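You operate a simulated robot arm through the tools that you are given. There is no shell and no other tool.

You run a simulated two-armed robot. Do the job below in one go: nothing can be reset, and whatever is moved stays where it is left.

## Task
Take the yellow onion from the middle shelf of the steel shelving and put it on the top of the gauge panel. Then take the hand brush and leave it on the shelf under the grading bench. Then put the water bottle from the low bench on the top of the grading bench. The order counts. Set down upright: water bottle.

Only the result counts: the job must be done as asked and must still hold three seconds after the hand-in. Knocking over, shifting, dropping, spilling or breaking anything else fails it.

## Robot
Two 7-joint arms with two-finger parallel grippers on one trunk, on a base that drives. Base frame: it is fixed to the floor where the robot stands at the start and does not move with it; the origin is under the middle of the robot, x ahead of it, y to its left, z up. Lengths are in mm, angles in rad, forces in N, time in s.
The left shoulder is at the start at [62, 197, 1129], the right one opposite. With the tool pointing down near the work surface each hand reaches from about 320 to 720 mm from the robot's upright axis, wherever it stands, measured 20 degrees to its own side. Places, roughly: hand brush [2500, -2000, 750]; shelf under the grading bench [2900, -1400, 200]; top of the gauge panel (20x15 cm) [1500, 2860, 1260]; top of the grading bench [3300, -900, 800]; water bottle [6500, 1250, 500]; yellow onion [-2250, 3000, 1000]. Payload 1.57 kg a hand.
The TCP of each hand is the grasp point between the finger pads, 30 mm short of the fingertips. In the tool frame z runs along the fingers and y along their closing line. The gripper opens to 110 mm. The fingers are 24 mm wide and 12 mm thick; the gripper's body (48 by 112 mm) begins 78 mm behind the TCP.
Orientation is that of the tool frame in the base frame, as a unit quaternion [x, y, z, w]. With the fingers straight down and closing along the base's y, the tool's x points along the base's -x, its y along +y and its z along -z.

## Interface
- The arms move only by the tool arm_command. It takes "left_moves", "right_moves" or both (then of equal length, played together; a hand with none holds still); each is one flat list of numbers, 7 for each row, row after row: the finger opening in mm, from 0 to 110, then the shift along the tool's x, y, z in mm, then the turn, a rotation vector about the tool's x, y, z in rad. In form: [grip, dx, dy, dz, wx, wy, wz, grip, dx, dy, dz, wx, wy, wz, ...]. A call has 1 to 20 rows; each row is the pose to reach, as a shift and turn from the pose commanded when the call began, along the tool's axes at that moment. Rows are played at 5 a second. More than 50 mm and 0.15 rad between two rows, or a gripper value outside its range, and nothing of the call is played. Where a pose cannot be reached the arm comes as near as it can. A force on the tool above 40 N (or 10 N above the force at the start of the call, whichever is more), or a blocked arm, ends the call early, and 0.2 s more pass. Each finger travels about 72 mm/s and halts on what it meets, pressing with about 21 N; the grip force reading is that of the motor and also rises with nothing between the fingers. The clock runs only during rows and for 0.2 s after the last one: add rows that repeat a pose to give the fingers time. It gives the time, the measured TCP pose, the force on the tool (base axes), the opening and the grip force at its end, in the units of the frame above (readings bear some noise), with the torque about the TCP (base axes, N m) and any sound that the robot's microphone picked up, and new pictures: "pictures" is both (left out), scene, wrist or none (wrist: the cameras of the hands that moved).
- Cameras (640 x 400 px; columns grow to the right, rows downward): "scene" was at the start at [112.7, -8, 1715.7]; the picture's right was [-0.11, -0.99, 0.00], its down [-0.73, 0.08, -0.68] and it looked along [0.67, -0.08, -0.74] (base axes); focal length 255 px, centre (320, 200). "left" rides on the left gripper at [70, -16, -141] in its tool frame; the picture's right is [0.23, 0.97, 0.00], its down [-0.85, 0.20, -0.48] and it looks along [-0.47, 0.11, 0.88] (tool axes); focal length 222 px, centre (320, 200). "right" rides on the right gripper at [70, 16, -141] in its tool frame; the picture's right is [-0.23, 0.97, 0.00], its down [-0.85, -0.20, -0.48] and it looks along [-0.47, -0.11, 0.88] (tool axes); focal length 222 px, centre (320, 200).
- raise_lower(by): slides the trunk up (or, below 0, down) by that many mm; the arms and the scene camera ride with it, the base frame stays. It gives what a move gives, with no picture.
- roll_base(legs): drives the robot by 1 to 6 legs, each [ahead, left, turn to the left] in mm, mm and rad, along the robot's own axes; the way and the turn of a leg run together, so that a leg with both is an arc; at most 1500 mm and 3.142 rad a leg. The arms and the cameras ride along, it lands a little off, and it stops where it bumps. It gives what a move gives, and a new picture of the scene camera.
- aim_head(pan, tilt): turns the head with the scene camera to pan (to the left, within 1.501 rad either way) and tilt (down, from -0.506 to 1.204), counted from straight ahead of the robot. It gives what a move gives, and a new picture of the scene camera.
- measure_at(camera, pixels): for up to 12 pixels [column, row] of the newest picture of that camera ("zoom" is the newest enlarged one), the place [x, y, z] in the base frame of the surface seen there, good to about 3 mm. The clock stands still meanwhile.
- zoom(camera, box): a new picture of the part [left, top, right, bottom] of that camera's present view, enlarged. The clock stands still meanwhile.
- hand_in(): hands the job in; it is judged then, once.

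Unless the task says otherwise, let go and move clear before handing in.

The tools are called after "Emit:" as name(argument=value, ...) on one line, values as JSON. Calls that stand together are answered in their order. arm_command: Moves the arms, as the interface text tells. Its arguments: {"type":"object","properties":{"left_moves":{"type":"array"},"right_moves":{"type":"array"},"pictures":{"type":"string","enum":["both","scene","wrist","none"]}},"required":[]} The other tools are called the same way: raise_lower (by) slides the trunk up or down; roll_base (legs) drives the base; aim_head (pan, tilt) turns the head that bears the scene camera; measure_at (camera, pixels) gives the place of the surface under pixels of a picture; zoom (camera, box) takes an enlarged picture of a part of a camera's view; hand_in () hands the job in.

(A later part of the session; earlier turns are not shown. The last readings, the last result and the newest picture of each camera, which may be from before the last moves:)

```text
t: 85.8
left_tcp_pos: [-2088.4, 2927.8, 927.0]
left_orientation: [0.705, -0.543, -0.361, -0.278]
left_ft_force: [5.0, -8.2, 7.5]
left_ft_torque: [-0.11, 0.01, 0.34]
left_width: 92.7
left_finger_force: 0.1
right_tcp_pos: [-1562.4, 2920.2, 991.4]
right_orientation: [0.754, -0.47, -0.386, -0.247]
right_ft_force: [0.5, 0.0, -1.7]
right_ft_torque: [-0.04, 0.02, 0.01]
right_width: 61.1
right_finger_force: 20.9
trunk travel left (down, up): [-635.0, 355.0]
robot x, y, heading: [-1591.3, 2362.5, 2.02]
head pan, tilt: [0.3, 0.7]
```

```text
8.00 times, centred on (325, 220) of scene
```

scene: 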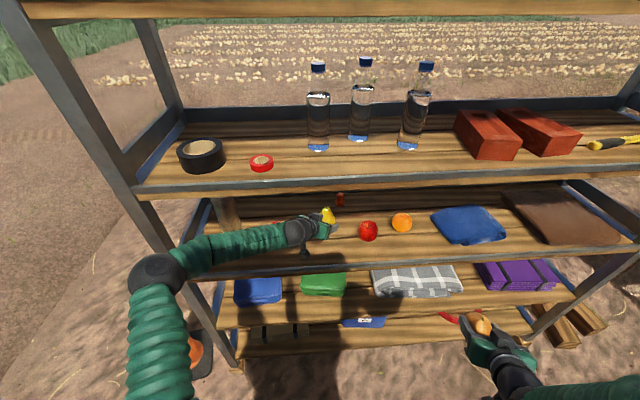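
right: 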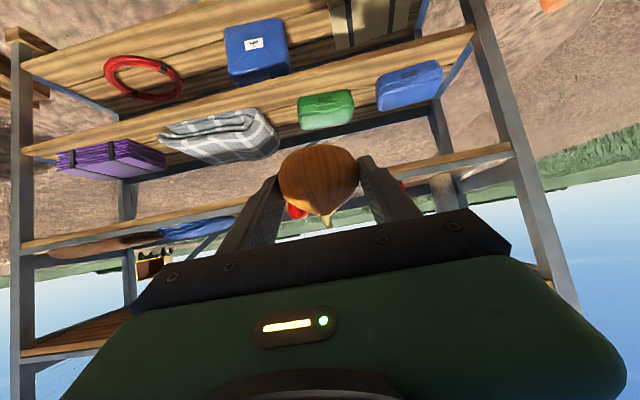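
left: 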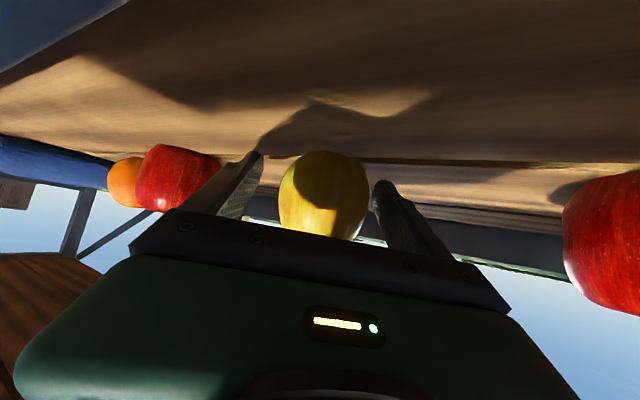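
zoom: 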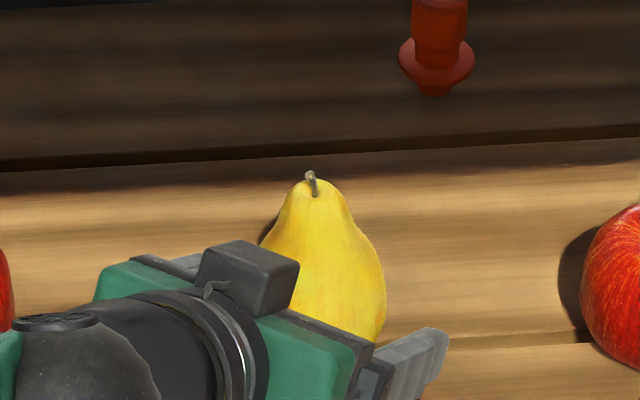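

Emit:
measure_at(camera="zoom", pixels=[[316, 195], [311, 176], [298, 190], [333, 190], [320, 240], [270, 230], [380, 280]])

Emit:
zoom(camera="left", box=[220, 100, 420, 225])

```text
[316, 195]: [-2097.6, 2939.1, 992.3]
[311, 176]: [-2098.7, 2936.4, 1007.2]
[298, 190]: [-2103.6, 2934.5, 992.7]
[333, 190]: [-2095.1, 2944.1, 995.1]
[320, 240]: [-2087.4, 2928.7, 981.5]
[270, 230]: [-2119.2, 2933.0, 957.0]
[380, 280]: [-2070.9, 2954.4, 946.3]
```

```text
3.20 times, centred on (320, 162) of left
```

zoom: 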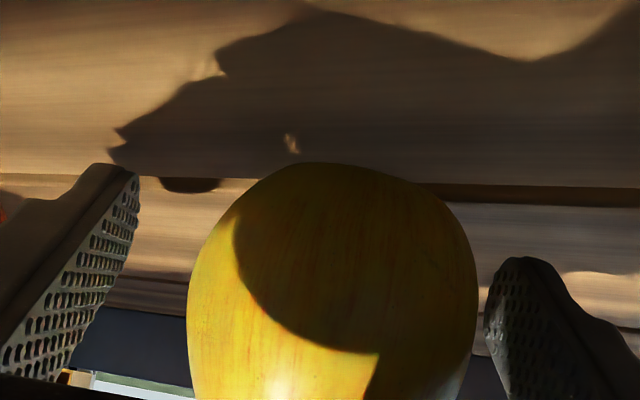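

The pear is released and stands vertical on its own (neck (315,190) right above the lobe centre), stem base near (-2097,2939,993), within ~9 mm of the original. I open the gap on its left by shifting the hand 6 mm and withdraw along the tool axis.

Emit:
arm_command(left_moves=[92, -2, 2, -1.5, 0, 0, 0, 92, -2.5, 6, -2, 0, 0, 0, 92, -2.5, 6, -10, 0, 0, 0, 92, -2.5, 6, -25, 0, 0, 0, 92, -2.5, 6, -45, 0, 0, 0, 92, -2.5, 6, -70, 0, 0, 0, 92, -2.5, 6, -100, 0, 0, 0, 92, 15, 6, -130, 0, 0, 0, 92, 35, 6, -160, 0, 0, 0, 92, 60, 6, -190, 0, 0, 0, 92, 85, 6, -215, 0, 0, 0], pictures="both")

Emit:
zoom(camera="scene", box=[250, 180, 410, 260])

```text
t: 88.2
left_tcp_pos: [-2038.3, 2709.0, 984.3]
left_orientation: [0.706, -0.542, -0.362, -0.278]
left_ft_force: [0.3, 0.5, -0.6]
left_ft_torque: [0.02, 0.0, 0.03]
left_width: 91.7
left_finger_force: 0.2
right_tcp_pos: [-1564.0, 2919.9, 991.3]
right_orientation: [0.754, -0.469, -0.387, -0.248]
right_ft_force: [0.6, -0.7, -1.3]
right_ft_torque: [0.0, 0.01, 0.0]
right_width: 60.8
right_finger_force: 20.9
trunk travel left (down, up): [-635.0, 355.0]
robot x, y, heading: [-1590.5, 2360.5, 2.022]
head pan, tilt: [0.3, 0.7]
```

scene: 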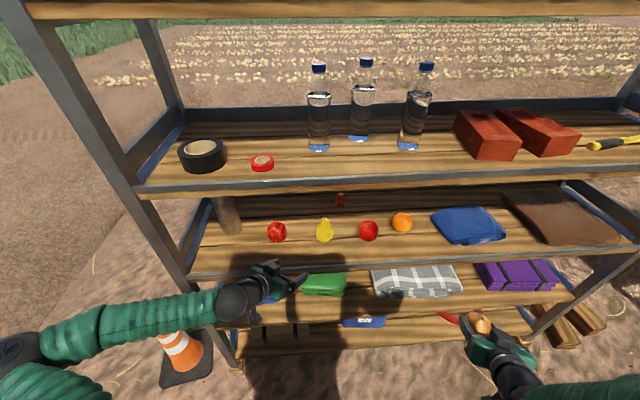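
left: 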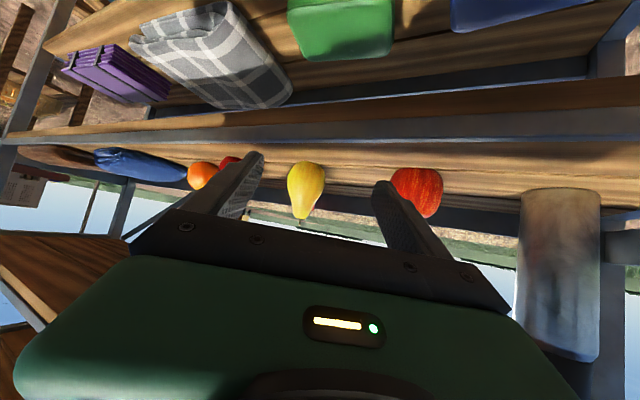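

```text
4.00 times, centred on (330, 220) of scene
```

zoom: 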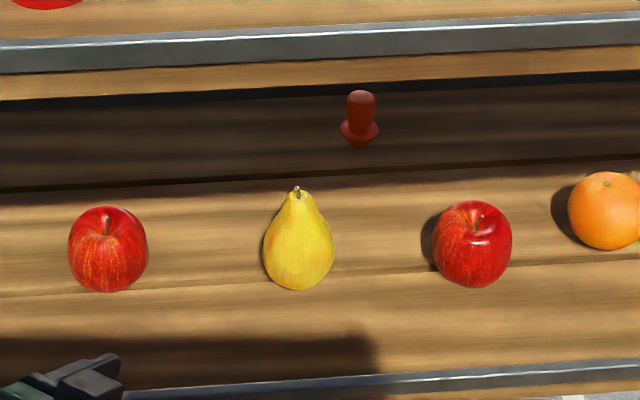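

The pear stands upright again in its row (zoom (298,245)). I check positions, then back away.

Emit:
measure_at(camera="zoom", pixels=[[298, 198], [297, 188], [298, 245], [107, 250], [472, 245], [298, 288], [605, 215]])

Emit:
roll_base(legs=[[-400, -150, 0]])

```text
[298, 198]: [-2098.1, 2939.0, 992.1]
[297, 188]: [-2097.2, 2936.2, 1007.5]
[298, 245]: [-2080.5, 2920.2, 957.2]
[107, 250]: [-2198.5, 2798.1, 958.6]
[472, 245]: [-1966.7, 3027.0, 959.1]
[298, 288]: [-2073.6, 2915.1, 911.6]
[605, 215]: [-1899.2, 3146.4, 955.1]
```

```text
t: 90.8
left_tcp_pos: [-1730.9, 2417.1, 981.7]
left_orientation: [0.706, -0.541, -0.362, -0.279]
left_ft_force: [0.0, -0.7, 0.7]
left_ft_torque: [0.04, 0.0, -0.03]
left_width: 92.1
left_finger_force: 0.0
right_tcp_pos: [-1255.1, 2626.3, 990.7]
right_orientation: [0.754, -0.47, -0.386, -0.248]
right_ft_force: [0.0, 0.9, -0.5]
right_ft_torque: [-0.01, -0.05, 0.01]
right_width: 61.1
right_finger_force: 21.1
trunk travel left (down, up): [-635.0, 355.0]
robot x, y, heading: [-1282.2, 2066.6, 2.021]
head pan, tilt: [0.3, 0.7]
```

scene: 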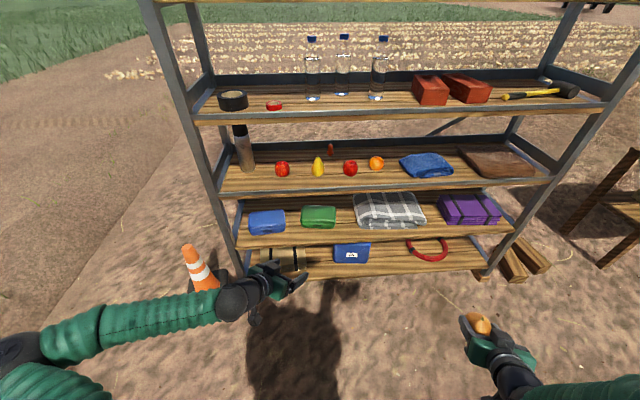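

All shelf items are in place and the onion is held in the right hand. Now I turn and drive toward the gauge machine, stopping well short to look.

Emit:
roll_base(legs=[[0, 0, -1.89], [1200, 0, 0]])

Emit:
aim_head(pan=0.1, tilt=0.3)

```text
t: 101.4
left_tcp_pos: [372.2, 2539.2, 984.5]
left_orientation: [0.024, 0.89, -0.012, 0.456]
left_ft_force: [0.4, -0.3, 0.1]
left_ft_torque: [0.02, -0.03, -0.04]
left_width: 92.2
left_finger_force: 0.2
right_tcp_pos: [424.4, 2023.8, 990.4]
right_orientation: [-0.063, 0.886, 0.026, 0.458]
right_ft_force: [-0.2, -0.2, -1.0]
right_ft_torque: [-0.02, 0.04, 0.01]
right_width: 60.9
right_finger_force: 20.9
trunk travel left (down, up): [-635.0, 355.0]
robot x, y, heading: [-100.7, 2223.1, 0.136]
head pan, tilt: [0.3, 0.7]
```

scene: 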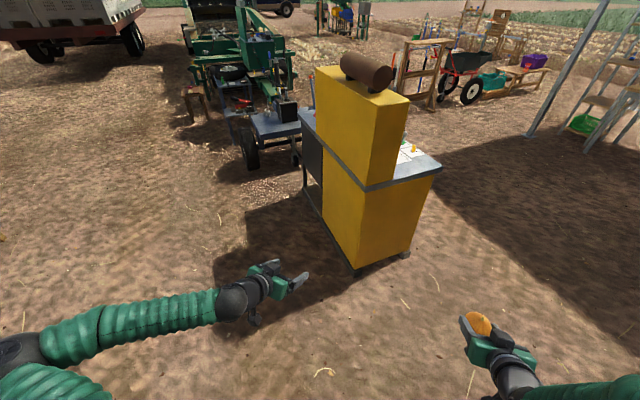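

```text
t: 102.2
left_tcp_pos: [370.9, 2540.0, 983.9]
left_orientation: [0.025, 0.889, -0.013, 0.457]
left_ft_force: [-0.4, -0.4, -0.9]
left_ft_torque: [0.01, -0.03, 0.02]
left_width: 92.1
left_finger_force: 0.1
right_tcp_pos: [422.2, 2022.5, 990.4]
right_orientation: [-0.063, 0.886, 0.027, 0.458]
right_ft_force: [0.1, 0.1, -1.5]
right_ft_torque: [0.01, 0.06, 0.02]
right_width: 61.2
right_finger_force: 20.7
trunk travel left (down, up): [-635.0, 355.0]
robot x, y, heading: [-99.8, 2220.8, 0.131]
head pan, tilt: [0.099, 0.3]
```

scene: 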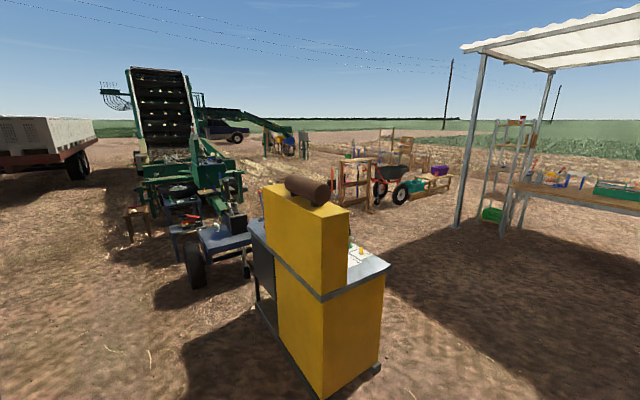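

Emit:
zoom(camera="scene", box=[230, 160, 410, 280])

Emit:
measure_at(camera="scene", pixels=[[266, 187], [275, 188], [300, 215], [325, 215], [335, 213], [345, 208], [308, 188], [322, 298], [386, 266], [250, 224], [318, 395], [275, 200]])

```text
3.33 times, centred on (320, 220) of scene
```

zoom: 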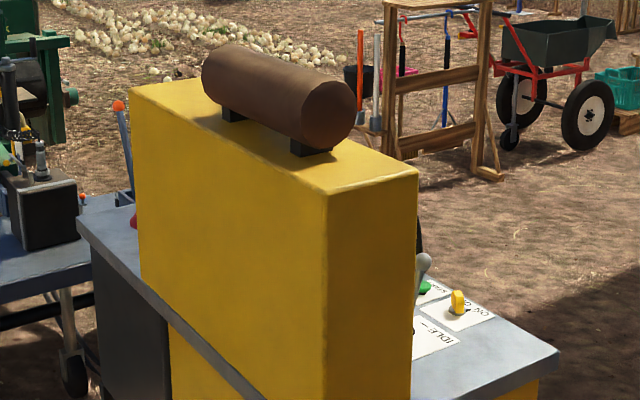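

```text
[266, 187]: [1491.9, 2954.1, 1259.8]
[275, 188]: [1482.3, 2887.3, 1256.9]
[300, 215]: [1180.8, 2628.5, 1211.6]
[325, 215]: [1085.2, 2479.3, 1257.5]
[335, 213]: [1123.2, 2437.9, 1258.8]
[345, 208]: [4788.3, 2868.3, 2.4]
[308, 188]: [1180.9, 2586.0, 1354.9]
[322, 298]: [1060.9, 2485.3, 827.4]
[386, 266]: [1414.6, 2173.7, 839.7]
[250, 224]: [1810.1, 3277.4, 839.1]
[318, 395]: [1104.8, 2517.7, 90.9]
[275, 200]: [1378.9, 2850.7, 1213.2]
```

The panel top is a narrow yellow strip at z≈1258; a muffler occupies the near part and the free end is at the far left (zoom (150,90), about (1485,2890)). I measure the trolley behind it before driving round the back side.

Emit:
measure_at(camera="scene", pixels=[[197, 285], [180, 240], [215, 235], [248, 275], [135, 235], [160, 205], [235, 225], [90, 175], [270, 300], [262, 318]])

Emit:
measure_at(camera="zoom", pixels=[[140, 90], [180, 85], [205, 100], [228, 125], [300, 155], [330, 192], [415, 172], [215, 75], [350, 110], [240, 110], [370, 165]])

```text
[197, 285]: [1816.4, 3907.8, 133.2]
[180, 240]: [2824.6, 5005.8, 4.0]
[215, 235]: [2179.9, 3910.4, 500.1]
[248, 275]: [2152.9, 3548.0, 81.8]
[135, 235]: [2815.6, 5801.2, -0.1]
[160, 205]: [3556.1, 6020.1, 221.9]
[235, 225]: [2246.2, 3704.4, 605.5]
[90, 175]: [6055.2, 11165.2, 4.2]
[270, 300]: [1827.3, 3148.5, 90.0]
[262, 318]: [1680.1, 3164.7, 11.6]
```

```text
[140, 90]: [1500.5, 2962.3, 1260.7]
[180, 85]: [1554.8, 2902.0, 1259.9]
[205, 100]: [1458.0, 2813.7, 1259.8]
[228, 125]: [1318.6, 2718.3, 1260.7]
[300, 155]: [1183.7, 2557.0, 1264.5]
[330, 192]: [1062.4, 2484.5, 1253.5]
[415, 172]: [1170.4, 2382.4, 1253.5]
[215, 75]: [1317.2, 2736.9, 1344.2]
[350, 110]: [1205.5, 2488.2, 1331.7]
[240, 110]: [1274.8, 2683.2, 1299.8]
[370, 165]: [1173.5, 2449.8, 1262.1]
```

Panel top corners found: strip from (1062,2484) to (1500,2962), 150 mm wide, z 1260; the muffler ends about at (1320,2735). I drive round to the back side, facing the free end at (1499,2850), from a stand-off.

Emit:
roll_base(legs=[[0, 0, 0.78], [917, 0, 0], [917, 0, 0], [0, 0, -1.668]])

Emit:
raise_lower(by=345)

Emit:
aim_head(pan=-0.2, tilt=0.6)

```text
t: 117.6
left_tcp_pos: [1548.9, 3524.0, 984.0]
left_orientation: [0.402, 0.794, -0.205, 0.407]
left_ft_force: [-0.3, 0.0, -0.2]
left_ft_torque: [-0.01, -0.01, -0.01]
left_width: 92.0
left_finger_force: 0.2
right_tcp_pos: [1184.4, 3153.6, 991.5]
right_orientation: [0.321, 0.828, -0.171, 0.426]
right_ft_force: [-0.6, -0.7, -0.2]
right_ft_torque: [0.04, 0.05, 0.01]
right_width: 60.9
right_finger_force: 21.5
trunk travel left (down, up): [-635.0, 355.0]
robot x, y, heading: [1006.7, 3686.7, -0.748]
head pan, tilt: [0.099, 0.3]
```

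scene: 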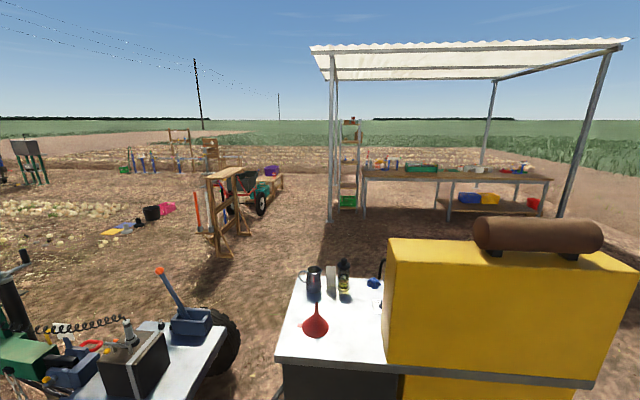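

```text
t: 121.0
left_tcp_pos: [1551.0, 3523.4, 1329.4]
left_orientation: [0.402, 0.794, -0.206, 0.408]
left_ft_force: [0.1, -0.3, 1.3]
left_ft_torque: [0.02, 0.0, 0.0]
left_width: 92.1
left_finger_force: 0.0
right_tcp_pos: [1185.2, 3152.5, 1336.6]
right_orientation: [0.322, 0.828, -0.172, 0.426]
right_ft_force: [0.7, -0.1, -1.3]
right_ft_torque: [0.07, 0.02, -0.01]
right_width: 61.0
right_finger_force: 20.9
trunk travel left (down, up): [-980.0, 10.0]
robot x, y, heading: [1005.6, 3680.8, -0.746]
head pan, tilt: [0.099, 0.3]
```

```text
t: 121.8
left_tcp_pos: [1549.5, 3523.1, 1330.1]
left_orientation: [0.401, 0.794, -0.206, 0.408]
left_ft_force: [0.5, 0.0, 0.2]
left_ft_torque: [-0.03, 0.0, 0.02]
left_width: 91.6
left_finger_force: 0.0
right_tcp_pos: [1184.8, 3154.1, 1336.3]
right_orientation: [0.321, 0.828, -0.172, 0.426]
right_ft_force: [1.0, -0.7, -1.0]
right_ft_torque: [0.01, -0.04, -0.01]
right_width: 60.7
right_finger_force: 21.2
trunk travel left (down, up): [-980.0, 10.0]
robot x, y, heading: [1004.5, 3683.1, -0.745]
head pan, tilt: [-0.201, 0.6]
```

scene: 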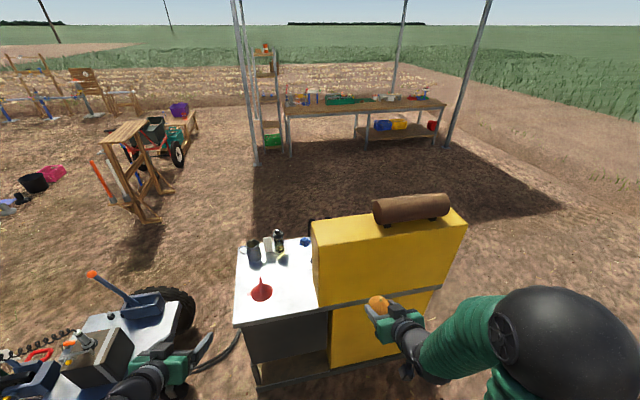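

From the back side the free top end shows at (320-372, 218-238), left of the muffler. I zoom and measure it and the held onion.

Emit:
zoom(camera="scene", box=[300, 190, 480, 310])

Emit:
measure_at(camera="scene", pixels=[[318, 245], [315, 224], [340, 232], [355, 228], [370, 220], [350, 220], [330, 240], [376, 225], [462, 225], [330, 225], [378, 305], [374, 214]])

```text
3.33 times, centred on (390, 250) of scene
```

zoom: 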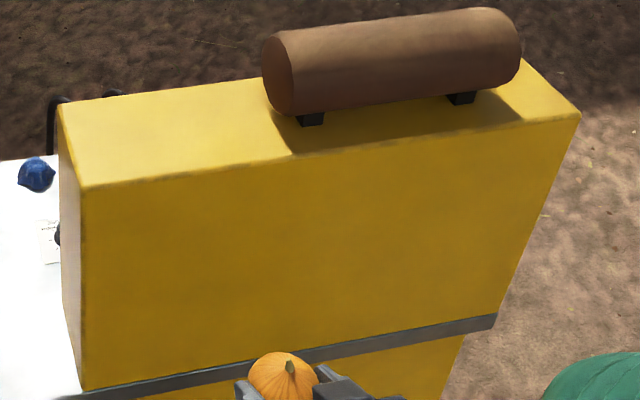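

```text
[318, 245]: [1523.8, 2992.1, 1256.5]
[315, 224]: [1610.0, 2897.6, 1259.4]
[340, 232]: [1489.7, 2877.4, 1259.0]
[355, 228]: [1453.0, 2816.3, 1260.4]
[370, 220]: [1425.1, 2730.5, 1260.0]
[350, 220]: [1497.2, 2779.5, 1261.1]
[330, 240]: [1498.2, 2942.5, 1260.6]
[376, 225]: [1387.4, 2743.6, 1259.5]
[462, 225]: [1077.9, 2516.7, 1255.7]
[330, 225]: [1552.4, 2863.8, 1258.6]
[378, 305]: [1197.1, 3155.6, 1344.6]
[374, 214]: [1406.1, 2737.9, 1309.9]
```

Free top centre is about (1502,2862). I drive 270 mm forward; the onion's bottom is at ~1298, above the panel top at 1260.

Emit:
roll_base(legs=[[270, 0, 0]])

Emit:
zoom(camera="right", box=[0, 0, 640, 400])

```text
t: 123.7
left_tcp_pos: [1745.3, 3344.2, 1332.2]
left_orientation: [0.4, 0.793, -0.206, 0.411]
left_ft_force: [0.7, 0.7, 0.3]
left_ft_torque: [-0.04, 0.0, 0.02]
left_width: 92.2
left_finger_force: 0.0
right_tcp_pos: [1378.5, 2974.5, 1339.2]
right_orientation: [0.321, 0.827, -0.172, 0.428]
right_ft_force: [0.6, 1.1, -1.0]
right_ft_torque: [0.0, -0.01, 0.01]
right_width: 60.8
right_finger_force: 20.8
trunk travel left (down, up): [-980.0, 10.0]
robot x, y, heading: [1204.7, 3500.3, -0.748]
head pan, tilt: [-0.201, 0.6]
```

scene: 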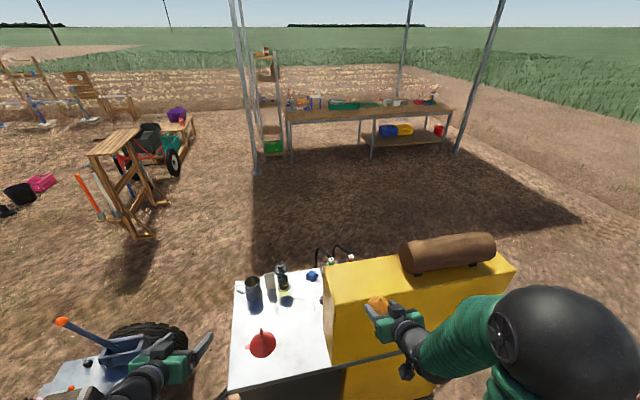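

```text
1.00 times, centred on (320, 200) of right (not enlarged: the box is as wide or as high as the picture)
```

zoom: 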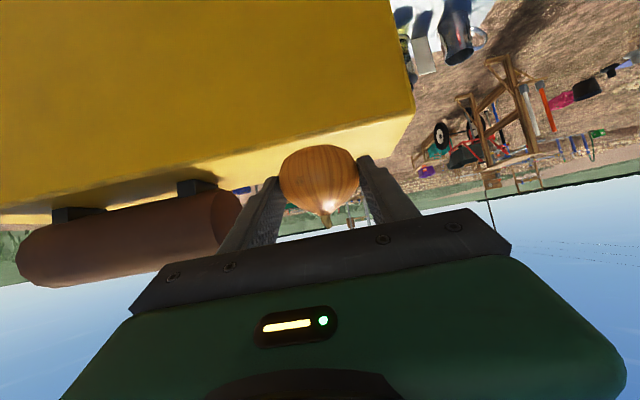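

Now I extend the right hand over the free end, still hovering.

Emit:
arm_command(right_moves=[40, -17, 0, 27, 0, 0, 0, 40, -34, 0, 54, 0, 0, 0, 40, -51, 0, 81, 0, 0, 0, 40, -68, 0.5, 108, 0, 0, 0, 40, -82.7, 1, 133.6, 0, 0, 0, 40, -82.7, 1, 133.6, 0, 0, 0], pictures="both")

Emit:
zoom(camera="scene", box=[300, 230, 480, 350])

```text
t: 125.1
left_tcp_pos: [1749.1, 3340.0, 1330.3]
left_orientation: [0.4, 0.794, -0.204, 0.409]
left_ft_force: [-0.9, -0.3, 0.1]
left_ft_torque: [-0.02, -0.01, 0.0]
left_width: 91.9
left_finger_force: 0.0
right_tcp_pos: [1498.7, 2866.2, 1327.1]
right_orientation: [0.321, 0.828, -0.171, 0.426]
right_ft_force: [-0.3, 0.4, -2.2]
right_ft_torque: [0.01, 0.03, -0.04]
right_width: 61.0
right_finger_force: 20.6
trunk travel left (down, up): [-980.0, 10.0]
robot x, y, heading: [1203.3, 3500.5, -0.746]
head pan, tilt: [-0.201, 0.6]
```

scene: 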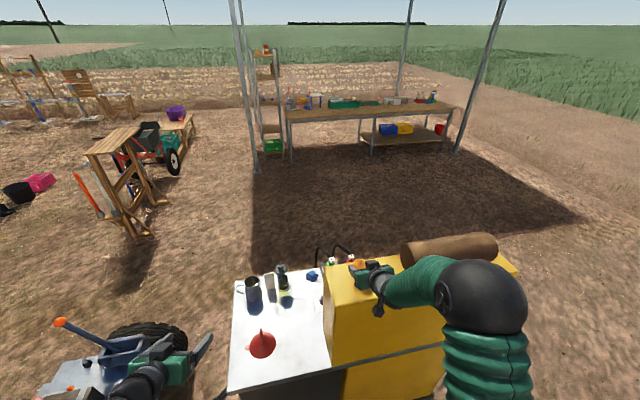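
right: 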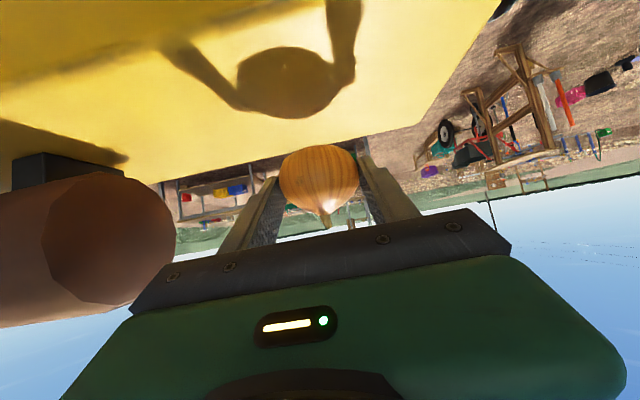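

```text
3.33 times, centred on (390, 290) of scene
```

zoom: 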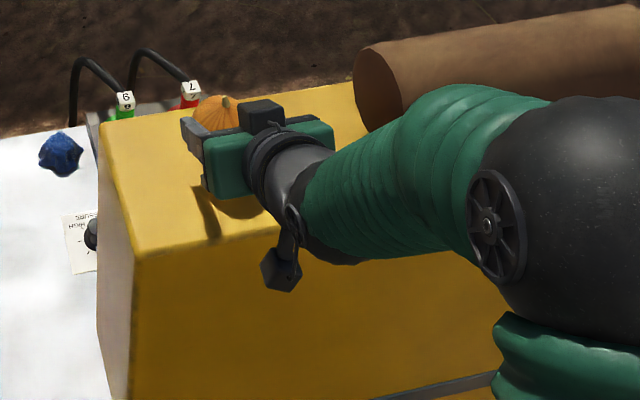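

Hovering right over the free end (onion centre ≈ (1506,2859)). I lower 24 mm and then feel for contact.

Emit:
arm_command(right_moves=[40, 6.5, 0, 4.6, 0, 0, 0, 40, 13, 0, 9.2, 0, 0, 0, 40, 19.6, 0, 13.8, 0, 0, 0, 40, 19.6, 0, 13.8, 0, 0, 0], pictures="wrist")

```text
t: 126.1
left_tcp_pos: [1748.4, 3340.8, 1329.3]
left_orientation: [0.401, 0.794, -0.205, 0.408]
left_ft_force: [-0.4, 0.2, -0.3]
left_ft_torque: [0.02, 0.0, 0.02]
left_width: 91.9
left_finger_force: 0.1
right_tcp_pos: [1498.5, 2865.2, 1302.6]
right_orientation: [0.322, 0.828, -0.172, 0.425]
right_ft_force: [0.1, -0.6, -1.9]
right_ft_torque: [0.02, 0.0, 0.03]
right_width: 60.6
right_finger_force: 21.4
trunk travel left (down, up): [-980.0, 10.0]
robot x, y, heading: [1203.4, 3504.9, -0.748]
head pan, tilt: [-0.201, 0.6]
```

right: 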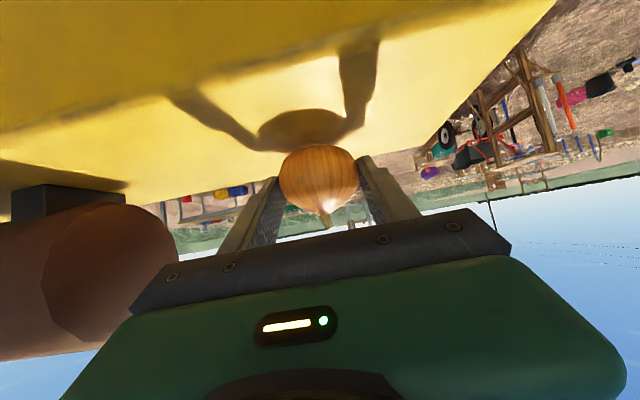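

Emit:
arm_command(right_moves=[40, 1.2, 0, 0.9, 0, 0, 0, 40, 2.5, 0, 1.7, 0, 0, 0, 40, 2.5, 0, 1.7, 0, 0, 0], pictures="none")

```text
t: 126.9
left_tcp_pos: [1749.6, 3340.8, 1328.9]
left_orientation: [0.402, 0.794, -0.206, 0.408]
left_ft_force: [-0.3, 0.1, 0.3]
left_ft_torque: [0.0, 0.01, -0.01]
left_width: 92.0
left_finger_force: 0.0
right_tcp_pos: [1499.2, 2864.9, 1298.6]
right_orientation: [0.321, 0.828, -0.171, 0.426]
right_ft_force: [-0.6, -0.5, -2.1]
right_ft_torque: [0.06, 0.0, 0.02]
right_width: 60.9
right_finger_force: 20.9
trunk travel left (down, up): [-980.0, 10.0]
robot x, y, heading: [1205.6, 3504.0, -0.75]
head pan, tilt: [-0.201, 0.6]
```

Emit:
arm_command(right_moves=[40, 1, 0, 0.7, 0, 0, 0, 40, 2, 0, 1.4, 0, 0, 0, 40, 2, 0, 1.4, 0, 0, 0], pictures="wrist")

Emit:
zoom(camera="right", box=[220, 100, 420, 225])

```text
t: 127.7
left_tcp_pos: [1748.6, 3340.8, 1331.3]
left_orientation: [0.402, 0.794, -0.206, 0.408]
left_ft_force: [0.2, -0.2, 0.2]
left_ft_torque: [0.01, 0.0, 0.02]
left_width: 92.1
left_finger_force: 0.0
right_tcp_pos: [1499.0, 2864.5, 1298.0]
right_orientation: [0.32, 0.828, -0.172, 0.428]
right_ft_force: [0.9, -3.3, 9.1]
right_ft_torque: [-0.28, -0.09, 0.01]
right_width: 61.0
right_finger_force: 20.8
trunk travel left (down, up): [-980.0, 10.0]
robot x, y, heading: [1204.5, 3508.6, -0.749]
head pan, tilt: [-0.201, 0.6]
```

right: 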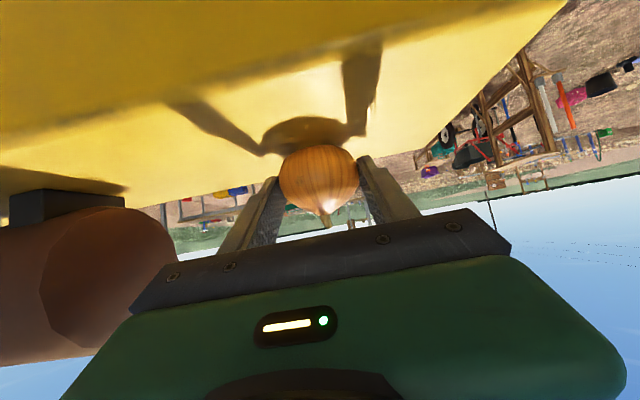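

```text
3.20 times, centred on (320, 162) of right
```

zoom: 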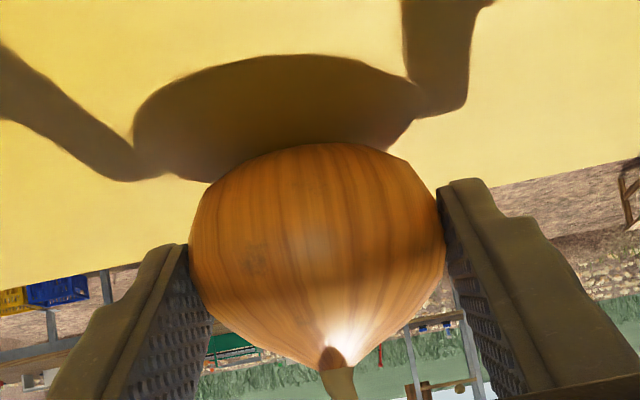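

Contact at 9 N: the onion sits on the panel top. I ease off 1 mm and open in small steps.

Emit:
arm_command(right_moves=[40, -0.8, 0, -0.6, 0, 0, 0, 40, -0.8, 0, -0.6, 0, 0, 0, 61, -0.8, 0, -0.6, 0, 0, 0, 62, -0.8, 0, -0.6, 0, 0, 0, 63, -0.8, 0, -0.6, 0, 0, 0, 65, -0.8, 0, -0.6, 0, 0, 0, 68, -0.8, 0, -0.6, 0, 0, 0, 74, -0.8, 0, -0.6, 0, 0, 0, 82, -0.8, 0, -0.6, 0, 0, 0, 90, -0.8, 0, -0.6, 0, 0, 0, 90, -0.8, 0, -0.6, 0, 0, 0], pictures="wrist")

```text
t: 130.1
left_tcp_pos: [1748.6, 3340.7, 1329.2]
left_orientation: [0.402, 0.794, -0.206, 0.407]
left_ft_force: [0.9, 0.3, 0.3]
left_ft_torque: [-0.02, 0.02, 0.02]
left_width: 92.0
left_finger_force: 0.0
right_tcp_pos: [1499.2, 2865.3, 1297.6]
right_orientation: [0.321, 0.829, -0.171, 0.425]
right_ft_force: [-0.1, 0.1, -0.1]
right_ft_torque: [0.04, 0.04, 0.02]
right_width: 90.0
right_finger_force: 0.0
trunk travel left (down, up): [-980.0, 10.0]
robot x, y, heading: [1204.9, 3503.2, -0.746]
head pan, tilt: [-0.201, 0.6]
```

right: 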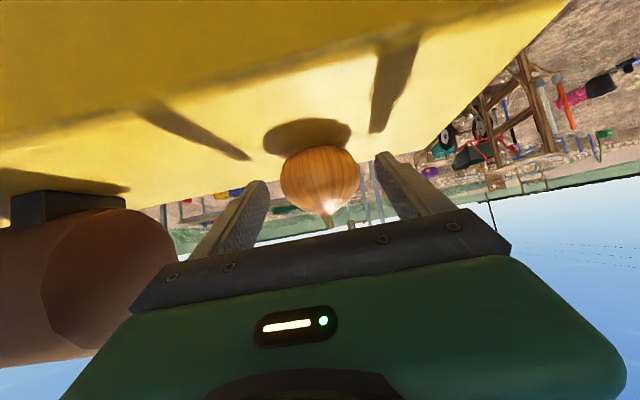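

Released; the onion stands free between the fingers. I withdraw along the tool axis.

Emit:
arm_command(right_moves=[90, 0, 0, -10, 0, 0, 0, 90, 0, 0, -25, 0, 0, 0, 90, 0, 0, -45, 0, 0, 0, 90, 0, 0, -70, 0, 0, 0, 90, 0, 0, -100, 0, 0, 0, 90, 10, 0, -130, 0, 0, 0, 90, 25, 0, -165, 0, 0, 0], pictures="both")

Emit:
zoom(camera="scene", box=[300, 230, 480, 350])

```text
t: 131.7
left_tcp_pos: [1748.1, 3342.5, 1330.8]
left_orientation: [0.401, 0.793, -0.206, 0.409]
left_ft_force: [-0.2, -0.7, -0.2]
left_ft_torque: [0.0, 0.0, 0.0]
left_width: 92.1
left_finger_force: 0.1
right_tcp_pos: [1388.3, 2968.6, 1375.0]
right_orientation: [0.321, 0.828, -0.171, 0.427]
right_ft_force: [0.0, 0.4, 0.3]
right_ft_torque: [-0.01, 0.0, 0.04]
right_width: 90.0
right_finger_force: 0.1
trunk travel left (down, up): [-980.0, 10.0]
robot x, y, heading: [1206.7, 3502.2, -0.744]
head pan, tilt: [-0.201, 0.6]
```

scene: 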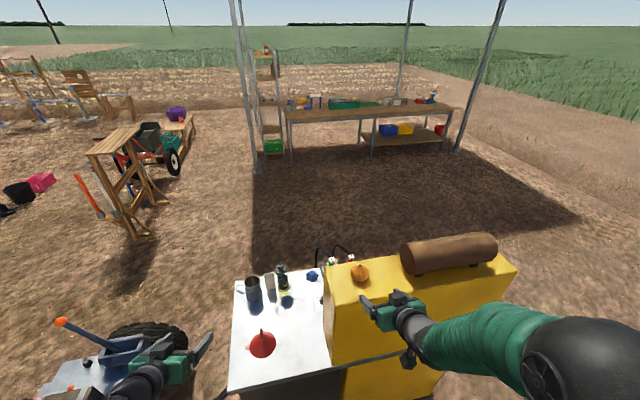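
right: 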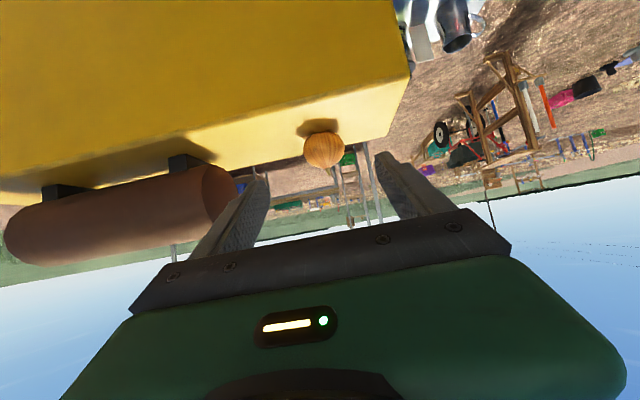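

```text
3.33 times, centred on (390, 290) of scene
```

zoom: 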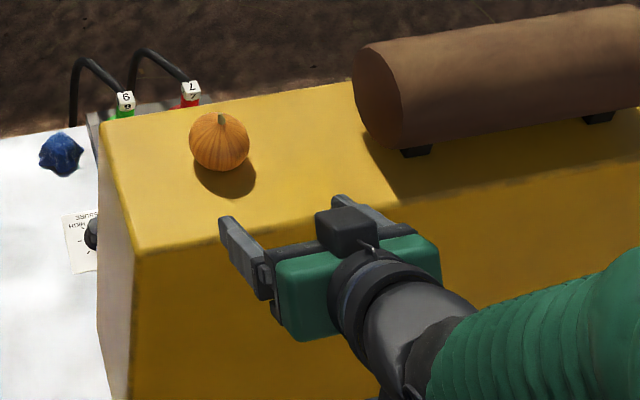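

The onion stands on the panel top at (360,272). Task part one is done. I back off, lower the trunk, and drive toward the grading bench area to find the brush.

Emit:
roll_base(legs=[[-350, 0, 0], [0, 0, -1.281], [968, 0, 0], [968, 0, 0], [0, 0, 0.637]])

Emit:
raise_lower(by=-255)

Emit:
roll_base(legs=[[1300, 0, 0], [1000, 0, 0]])

Emit:
aim_head(pan=0.6, tilt=0.3)

```text
t: 148.1
left_tcp_pos: [437.6, 1547.0, 1329.3]
left_orientation: [0.63, 0.628, -0.322, 0.324]
left_ft_force: [0.6, -0.1, -0.4]
left_ft_torque: [-0.01, -0.02, 0.03]
left_width: 92.1
left_finger_force: 0.1
right_tcp_pos: [-73.2, 1458.5, 1372.9]
right_orientation: [0.565, 0.686, -0.296, 0.35]
right_ft_force: [0.8, -0.4, -0.5]
right_ft_torque: [-0.02, 0.02, 0.01]
right_width: 89.9
right_finger_force: 0.1
trunk travel left (down, up): [-980.0, 10.0]
robot x, y, heading: [97.8, 2004.7, -1.38]
head pan, tilt: [-0.201, 0.6]
```

scene: 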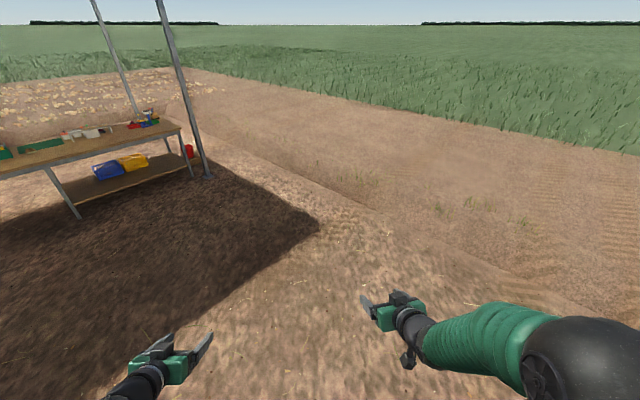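

```text
t: 150.8
left_tcp_pos: [438.8, 1547.9, 1074.9]
left_orientation: [0.629, 0.628, -0.324, 0.324]
left_ft_force: [-0.2, -0.4, 0.5]
left_ft_torque: [0.06, -0.03, 0.02]
left_width: 92.0
left_finger_force: 0.0
right_tcp_pos: [-72.1, 1459.1, 1119.3]
right_orientation: [0.565, 0.686, -0.296, 0.35]
right_ft_force: [-0.1, 0.8, -0.2]
right_ft_torque: [0.0, 0.0, 0.03]
right_width: 90.2
right_finger_force: 0.0
trunk travel left (down, up): [-725.0, 265.0]
robot x, y, heading: [98.9, 2001.8, -1.386]
head pan, tilt: [-0.201, 0.6]
```

```text
t: 162.2
left_tcp_pos: [884.7, -724.2, 1075.2]
left_orientation: [0.627, 0.63, -0.322, 0.325]
left_ft_force: [-0.7, -0.5, -0.8]
left_ft_torque: [0.03, -0.01, -0.01]
left_width: 91.7
left_finger_force: 0.1
right_tcp_pos: [372.2, -815.1, 1119.8]
right_orientation: [0.563, 0.688, -0.295, 0.351]
right_ft_force: [0.3, 0.5, -0.1]
right_ft_torque: [-0.01, 0.0, 0.02]
right_width: 89.8
right_finger_force: 0.0
trunk travel left (down, up): [-725.0, 265.0]
robot x, y, heading: [541.7, -275.1, -1.378]
head pan, tilt: [-0.201, 0.6]
```

scene: 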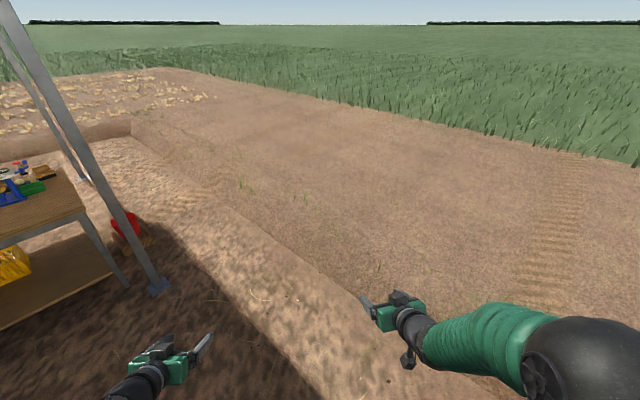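

```text
t: 163.3
left_tcp_pos: [884.2, -725.1, 1074.9]
left_orientation: [0.627, 0.631, -0.322, 0.325]
left_ft_force: [0.6, -0.6, -0.8]
left_ft_torque: [0.07, 0.01, 0.03]
left_width: 92.0
left_finger_force: 0.0
right_tcp_pos: [372.7, -815.6, 1119.4]
right_orientation: [0.563, 0.688, -0.294, 0.351]
right_ft_force: [0.1, 0.0, -0.2]
right_ft_torque: [0.0, 0.01, -0.04]
right_width: 90.0
right_finger_force: 0.2
trunk travel left (down, up): [-725.0, 265.0]
robot x, y, heading: [540.6, -273.5, -1.374]
head pan, tilt: [0.6, 0.3]
```

scene: 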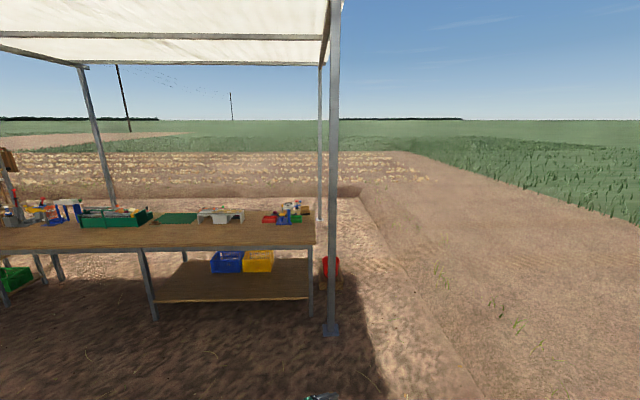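

I see the grading bench (0-315, 205-320) with colored things on its right end (265-310, 203-225) and the lower shelf. I zoom to find the hand brush.

Emit:
zoom(camera="scene", box=[180, 190, 360, 310])

Emit:
measure_at(camera="scene", pixels=[[290, 213], [300, 205], [270, 218], [315, 245], [313, 300], [331, 332], [155, 315], [230, 262], [258, 262], [280, 285], [200, 290], [331, 265]])

```text
3.33 times, centred on (270, 250) of scene
```

zoom: 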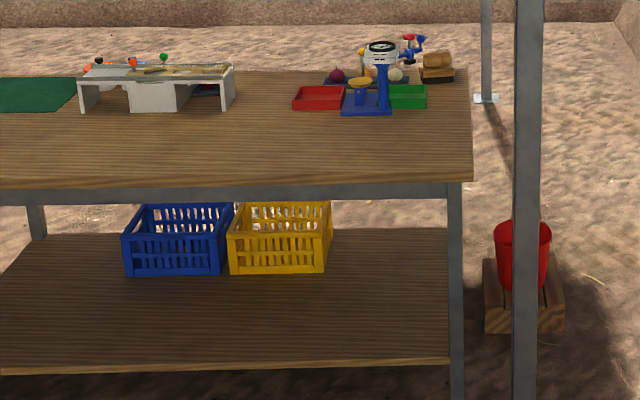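

```text
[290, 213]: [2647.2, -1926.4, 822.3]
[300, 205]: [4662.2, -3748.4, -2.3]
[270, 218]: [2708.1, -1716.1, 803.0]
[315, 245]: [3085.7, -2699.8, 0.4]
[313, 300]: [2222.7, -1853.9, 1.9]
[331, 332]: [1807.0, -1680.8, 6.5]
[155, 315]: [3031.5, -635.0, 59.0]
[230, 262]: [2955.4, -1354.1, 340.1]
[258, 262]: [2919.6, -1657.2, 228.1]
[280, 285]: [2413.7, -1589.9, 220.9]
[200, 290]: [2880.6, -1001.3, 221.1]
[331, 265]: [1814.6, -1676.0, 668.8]
```

Emit:
measure_at(camera="zoom", pixels=[[437, 60], [437, 73], [470, 180], [467, 85], [10, 185], [300, 185], [240, 100], [385, 100], [330, 100], [450, 355], [10, 370], [435, 240]])

Emit:
zoom(camera="scene", box=[260, 195, 320, 235])

```text
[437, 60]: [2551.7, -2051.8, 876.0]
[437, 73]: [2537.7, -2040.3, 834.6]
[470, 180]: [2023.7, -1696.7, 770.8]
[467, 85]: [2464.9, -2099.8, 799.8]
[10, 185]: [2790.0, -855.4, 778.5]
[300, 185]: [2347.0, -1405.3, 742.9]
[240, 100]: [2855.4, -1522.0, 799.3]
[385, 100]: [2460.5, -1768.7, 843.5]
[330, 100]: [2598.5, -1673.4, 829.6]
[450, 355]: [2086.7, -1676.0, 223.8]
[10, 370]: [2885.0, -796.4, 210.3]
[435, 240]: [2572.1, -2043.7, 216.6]
```

```text
10.00 times, centred on (290, 215) of scene
```

zoom: 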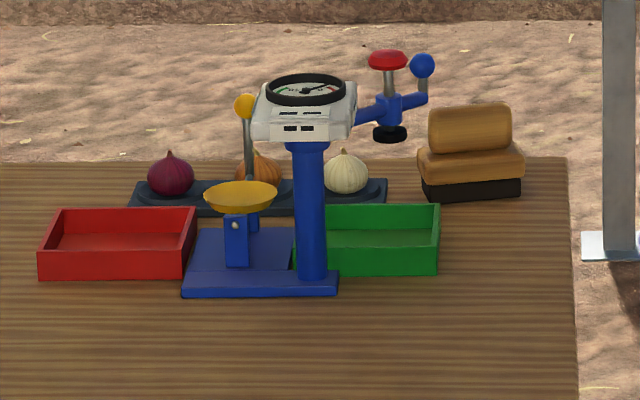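

The brush is the wooden block with black bristles at zoom (470,150), at about (2545,-2045) on the rear right corner of the bench (top z 800). I measure the posts and the bucket around that corner before choosing my stand.

Emit:
measure_at(camera="scene", pixels=[[318, 219], [330, 263], [323, 282], [336, 282], [345, 286], [327, 275], [316, 215], [308, 212], [410, 260], [450, 300], [370, 230]])

Emit:
measure_at(camera="zoom", pixels=[[425, 195], [520, 190], [430, 150], [510, 150], [422, 160], [523, 165], [470, 110], [470, 145], [470, 165], [470, 195], [555, 165], [300, 290]])

```text
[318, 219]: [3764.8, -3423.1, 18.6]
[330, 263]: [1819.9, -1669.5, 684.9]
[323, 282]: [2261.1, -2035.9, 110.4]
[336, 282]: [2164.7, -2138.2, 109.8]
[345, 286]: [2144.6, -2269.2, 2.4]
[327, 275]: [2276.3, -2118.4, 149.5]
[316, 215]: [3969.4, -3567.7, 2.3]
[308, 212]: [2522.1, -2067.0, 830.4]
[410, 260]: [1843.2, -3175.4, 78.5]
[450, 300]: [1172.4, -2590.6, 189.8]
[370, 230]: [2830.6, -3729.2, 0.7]
```

```text
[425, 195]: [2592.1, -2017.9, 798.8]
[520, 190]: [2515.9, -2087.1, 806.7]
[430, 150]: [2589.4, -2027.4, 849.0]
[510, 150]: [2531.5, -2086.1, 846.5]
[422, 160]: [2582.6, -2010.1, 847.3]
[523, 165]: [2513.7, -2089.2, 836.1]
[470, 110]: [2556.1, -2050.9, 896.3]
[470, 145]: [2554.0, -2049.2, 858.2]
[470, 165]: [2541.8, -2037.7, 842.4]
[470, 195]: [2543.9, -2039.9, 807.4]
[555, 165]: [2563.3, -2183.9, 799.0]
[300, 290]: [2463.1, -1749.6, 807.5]
```

The brush can best be reached from behind the bench (bucket on a block stands off its right end). I measure the ground and the raised field edge to the right to see where I can drive.

Emit:
measure_at(camera="scene", pixels=[[360, 300], [380, 300], [400, 300], [420, 300], [440, 330], [400, 330], [375, 260], [390, 260], [400, 240], [380, 230], [370, 205], [345, 200]])

Emit:
aim_head(pan=0.2, tilt=0.5)

```text
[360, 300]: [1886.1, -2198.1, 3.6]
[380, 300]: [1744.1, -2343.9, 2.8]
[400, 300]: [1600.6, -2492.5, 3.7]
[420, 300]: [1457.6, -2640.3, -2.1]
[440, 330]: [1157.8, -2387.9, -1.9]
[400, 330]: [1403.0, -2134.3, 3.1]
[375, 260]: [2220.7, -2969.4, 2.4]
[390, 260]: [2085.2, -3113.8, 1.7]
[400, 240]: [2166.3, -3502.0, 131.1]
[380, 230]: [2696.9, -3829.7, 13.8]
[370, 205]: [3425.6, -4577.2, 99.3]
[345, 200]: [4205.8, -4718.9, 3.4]
```

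```text
t: 164.2
left_tcp_pos: [884.3, -724.6, 1074.5]
left_orientation: [0.627, 0.63, -0.322, 0.326]
left_ft_force: [0.1, -0.7, -1.5]
left_ft_torque: [-0.01, 0.01, 0.02]
left_width: 91.8
left_finger_force: 0.1
right_tcp_pos: [372.7, -816.3, 1118.9]
right_orientation: [0.563, 0.688, -0.295, 0.351]
right_ft_force: [-1.0, -0.5, 0.6]
right_ft_torque: [-0.03, -0.02, 0.0]
right_width: 90.1
right_finger_force: 0.0
trunk travel left (down, up): [-725.0, 265.0]
robot x, y, heading: [539.8, -276.3, -1.376]
head pan, tilt: [0.201, 0.499]
```

scene: 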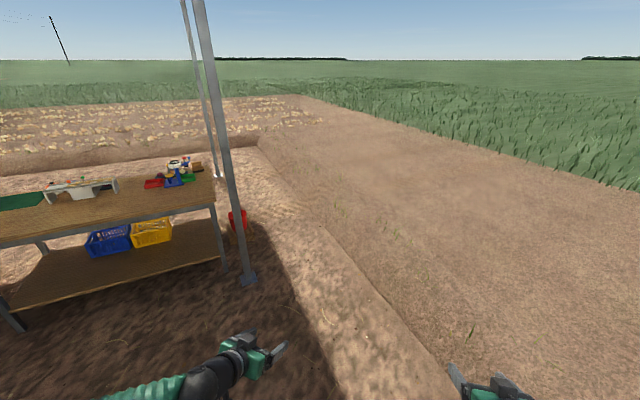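

The corridor between the bench's right end and the field edge is about 1.1 m wide, floor level. I drive to its entrance, go through it with the post well to my left, and turn toward the rear right corner.

Emit:
roll_base(legs=[[0, 0, 0.104], [787, 0, 0], [787, 0, 0], [0, 0, 0.531]])

Emit:
aim_head(pan=0.3, tilt=0.6)

```text
t: 174.3
left_tcp_pos: [1540.2, -1954.9, 1075.0]
left_orientation: [0.402, 0.793, -0.206, 0.408]
left_ft_force: [0.1, 0.1, 0.2]
left_ft_torque: [0.03, -0.02, -0.01]
left_width: 91.8
left_finger_force: 0.1
right_tcp_pos: [1181.9, -2327.9, 1118.7]
right_orientation: [0.321, 0.829, -0.17, 0.425]
right_ft_force: [0.3, 0.6, 0.1]
right_ft_torque: [-0.01, -0.03, 0.01]
right_width: 90.1
right_finger_force: 0.0
trunk travel left (down, up): [-725.0, 265.0]
robot x, y, heading: [998.9, -1792.0, -0.75]
head pan, tilt: [0.201, 0.499]
```

scene: 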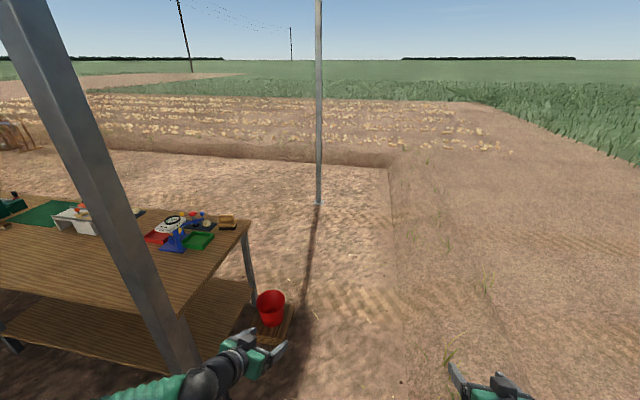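

```text
t: 174.9
left_tcp_pos: [1539.1, -1952.9, 1074.4]
left_orientation: [0.401, 0.793, -0.206, 0.409]
left_ft_force: [-0.9, 1.1, -0.2]
left_ft_torque: [-0.04, 0.0, 0.04]
left_width: 91.9
left_finger_force: 0.1
right_tcp_pos: [1180.3, -2327.7, 1118.9]
right_orientation: [0.321, 0.828, -0.171, 0.427]
right_ft_force: [0.0, -1.0, -0.3]
right_ft_torque: [0.03, 0.02, 0.02]
right_width: 90.0
right_finger_force: 0.0
trunk travel left (down, up): [-725.0, 265.0]
robot x, y, heading: [998.1, -1793.2, -0.749]
head pan, tilt: [0.3, 0.6]
```

scene: 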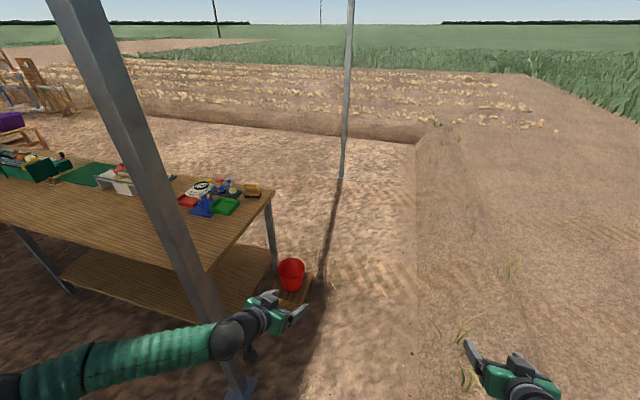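

The left forearm stretches far to the left (0-240, 320-390), and the post foot is at (240,385): I check where the elbow is relative to the post.

Emit:
measure_at(camera="scene", pixels=[[10, 385], [90, 360], [160, 345], [240, 385], [210, 300], [290, 270], [310, 285], [272, 270], [252, 192], [275, 190], [255, 180], [340, 178]])

```text
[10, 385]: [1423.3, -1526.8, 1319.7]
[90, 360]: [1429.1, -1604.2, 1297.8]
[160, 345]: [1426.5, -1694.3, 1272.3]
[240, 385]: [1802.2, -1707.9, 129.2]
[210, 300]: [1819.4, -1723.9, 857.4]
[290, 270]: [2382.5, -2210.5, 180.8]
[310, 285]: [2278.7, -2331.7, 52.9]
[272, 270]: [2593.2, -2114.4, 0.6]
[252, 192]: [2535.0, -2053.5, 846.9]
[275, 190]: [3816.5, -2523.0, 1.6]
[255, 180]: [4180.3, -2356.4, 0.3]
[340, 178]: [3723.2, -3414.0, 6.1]
```

The left elbow (L≈550 mm) would come too close to the post. I turn the left hand outward, which swings the elbow up and in, and draw it back slightly.

Emit:
arm_command(left_moves=[92, 5, -19, -7, -0.102, 0, -0.0725, 92, 10, -38, -14, -0.2035, 0, -0.145, 92, 15, -58, -22, -0.305, 0, -0.2175, 92, 20.8, -77.7, -29.5, -0.407, 0, -0.29, 92, 20.8, -77.7, -29.5, -0.407, 0, -0.29, 92, 20.8, -77.7, -29.5, -0.407, 0, -0.29], pictures="scene")

```text
t: 176.3
left_tcp_pos: [1466.6, -1989.2, 1074.6]
left_orientation: [0.192, 0.868, -0.098, 0.447]
left_ft_force: [1.9, 0.0, -1.0]
left_ft_torque: [-0.02, 0.03, 0.0]
left_width: 91.9
left_finger_force: 0.1
left hand out of reach, approached as far as the arm can: row 1, 2, 3, 4, 5, 6
right_tcp_pos: [1181.3, -2326.8, 1119.7]
right_orientation: [0.321, 0.828, -0.171, 0.427]
right_ft_force: [0.1, 0.7, 1.0]
right_ft_torque: [0.04, -0.01, -0.04]
right_width: 90.0
right_finger_force: 0.1
trunk travel left (down, up): [-725.0, 265.0]
robot x, y, heading: [999.2, -1788.3, -0.747]
head pan, tilt: [0.3, 0.6]
```

scene: 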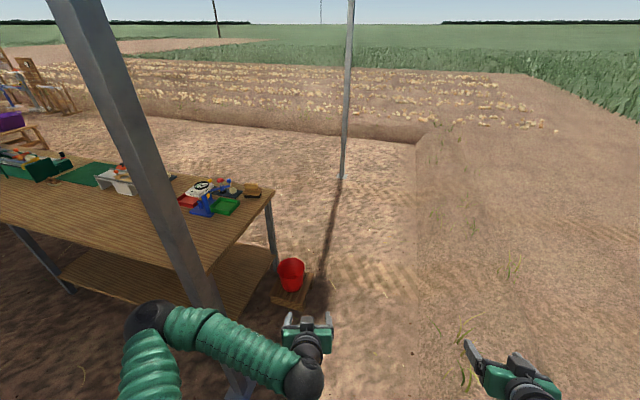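

Emit:
measure_at(camera="scene", pixels=[[140, 320], [130, 335], [160, 370], [125, 385], [200, 330], [250, 355], [300, 375]])

```text
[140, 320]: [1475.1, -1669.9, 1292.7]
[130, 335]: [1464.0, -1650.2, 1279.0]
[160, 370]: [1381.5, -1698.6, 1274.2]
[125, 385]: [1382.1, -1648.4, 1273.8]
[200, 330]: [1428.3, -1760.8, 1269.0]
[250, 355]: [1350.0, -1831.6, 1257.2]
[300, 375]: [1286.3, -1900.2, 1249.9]
```

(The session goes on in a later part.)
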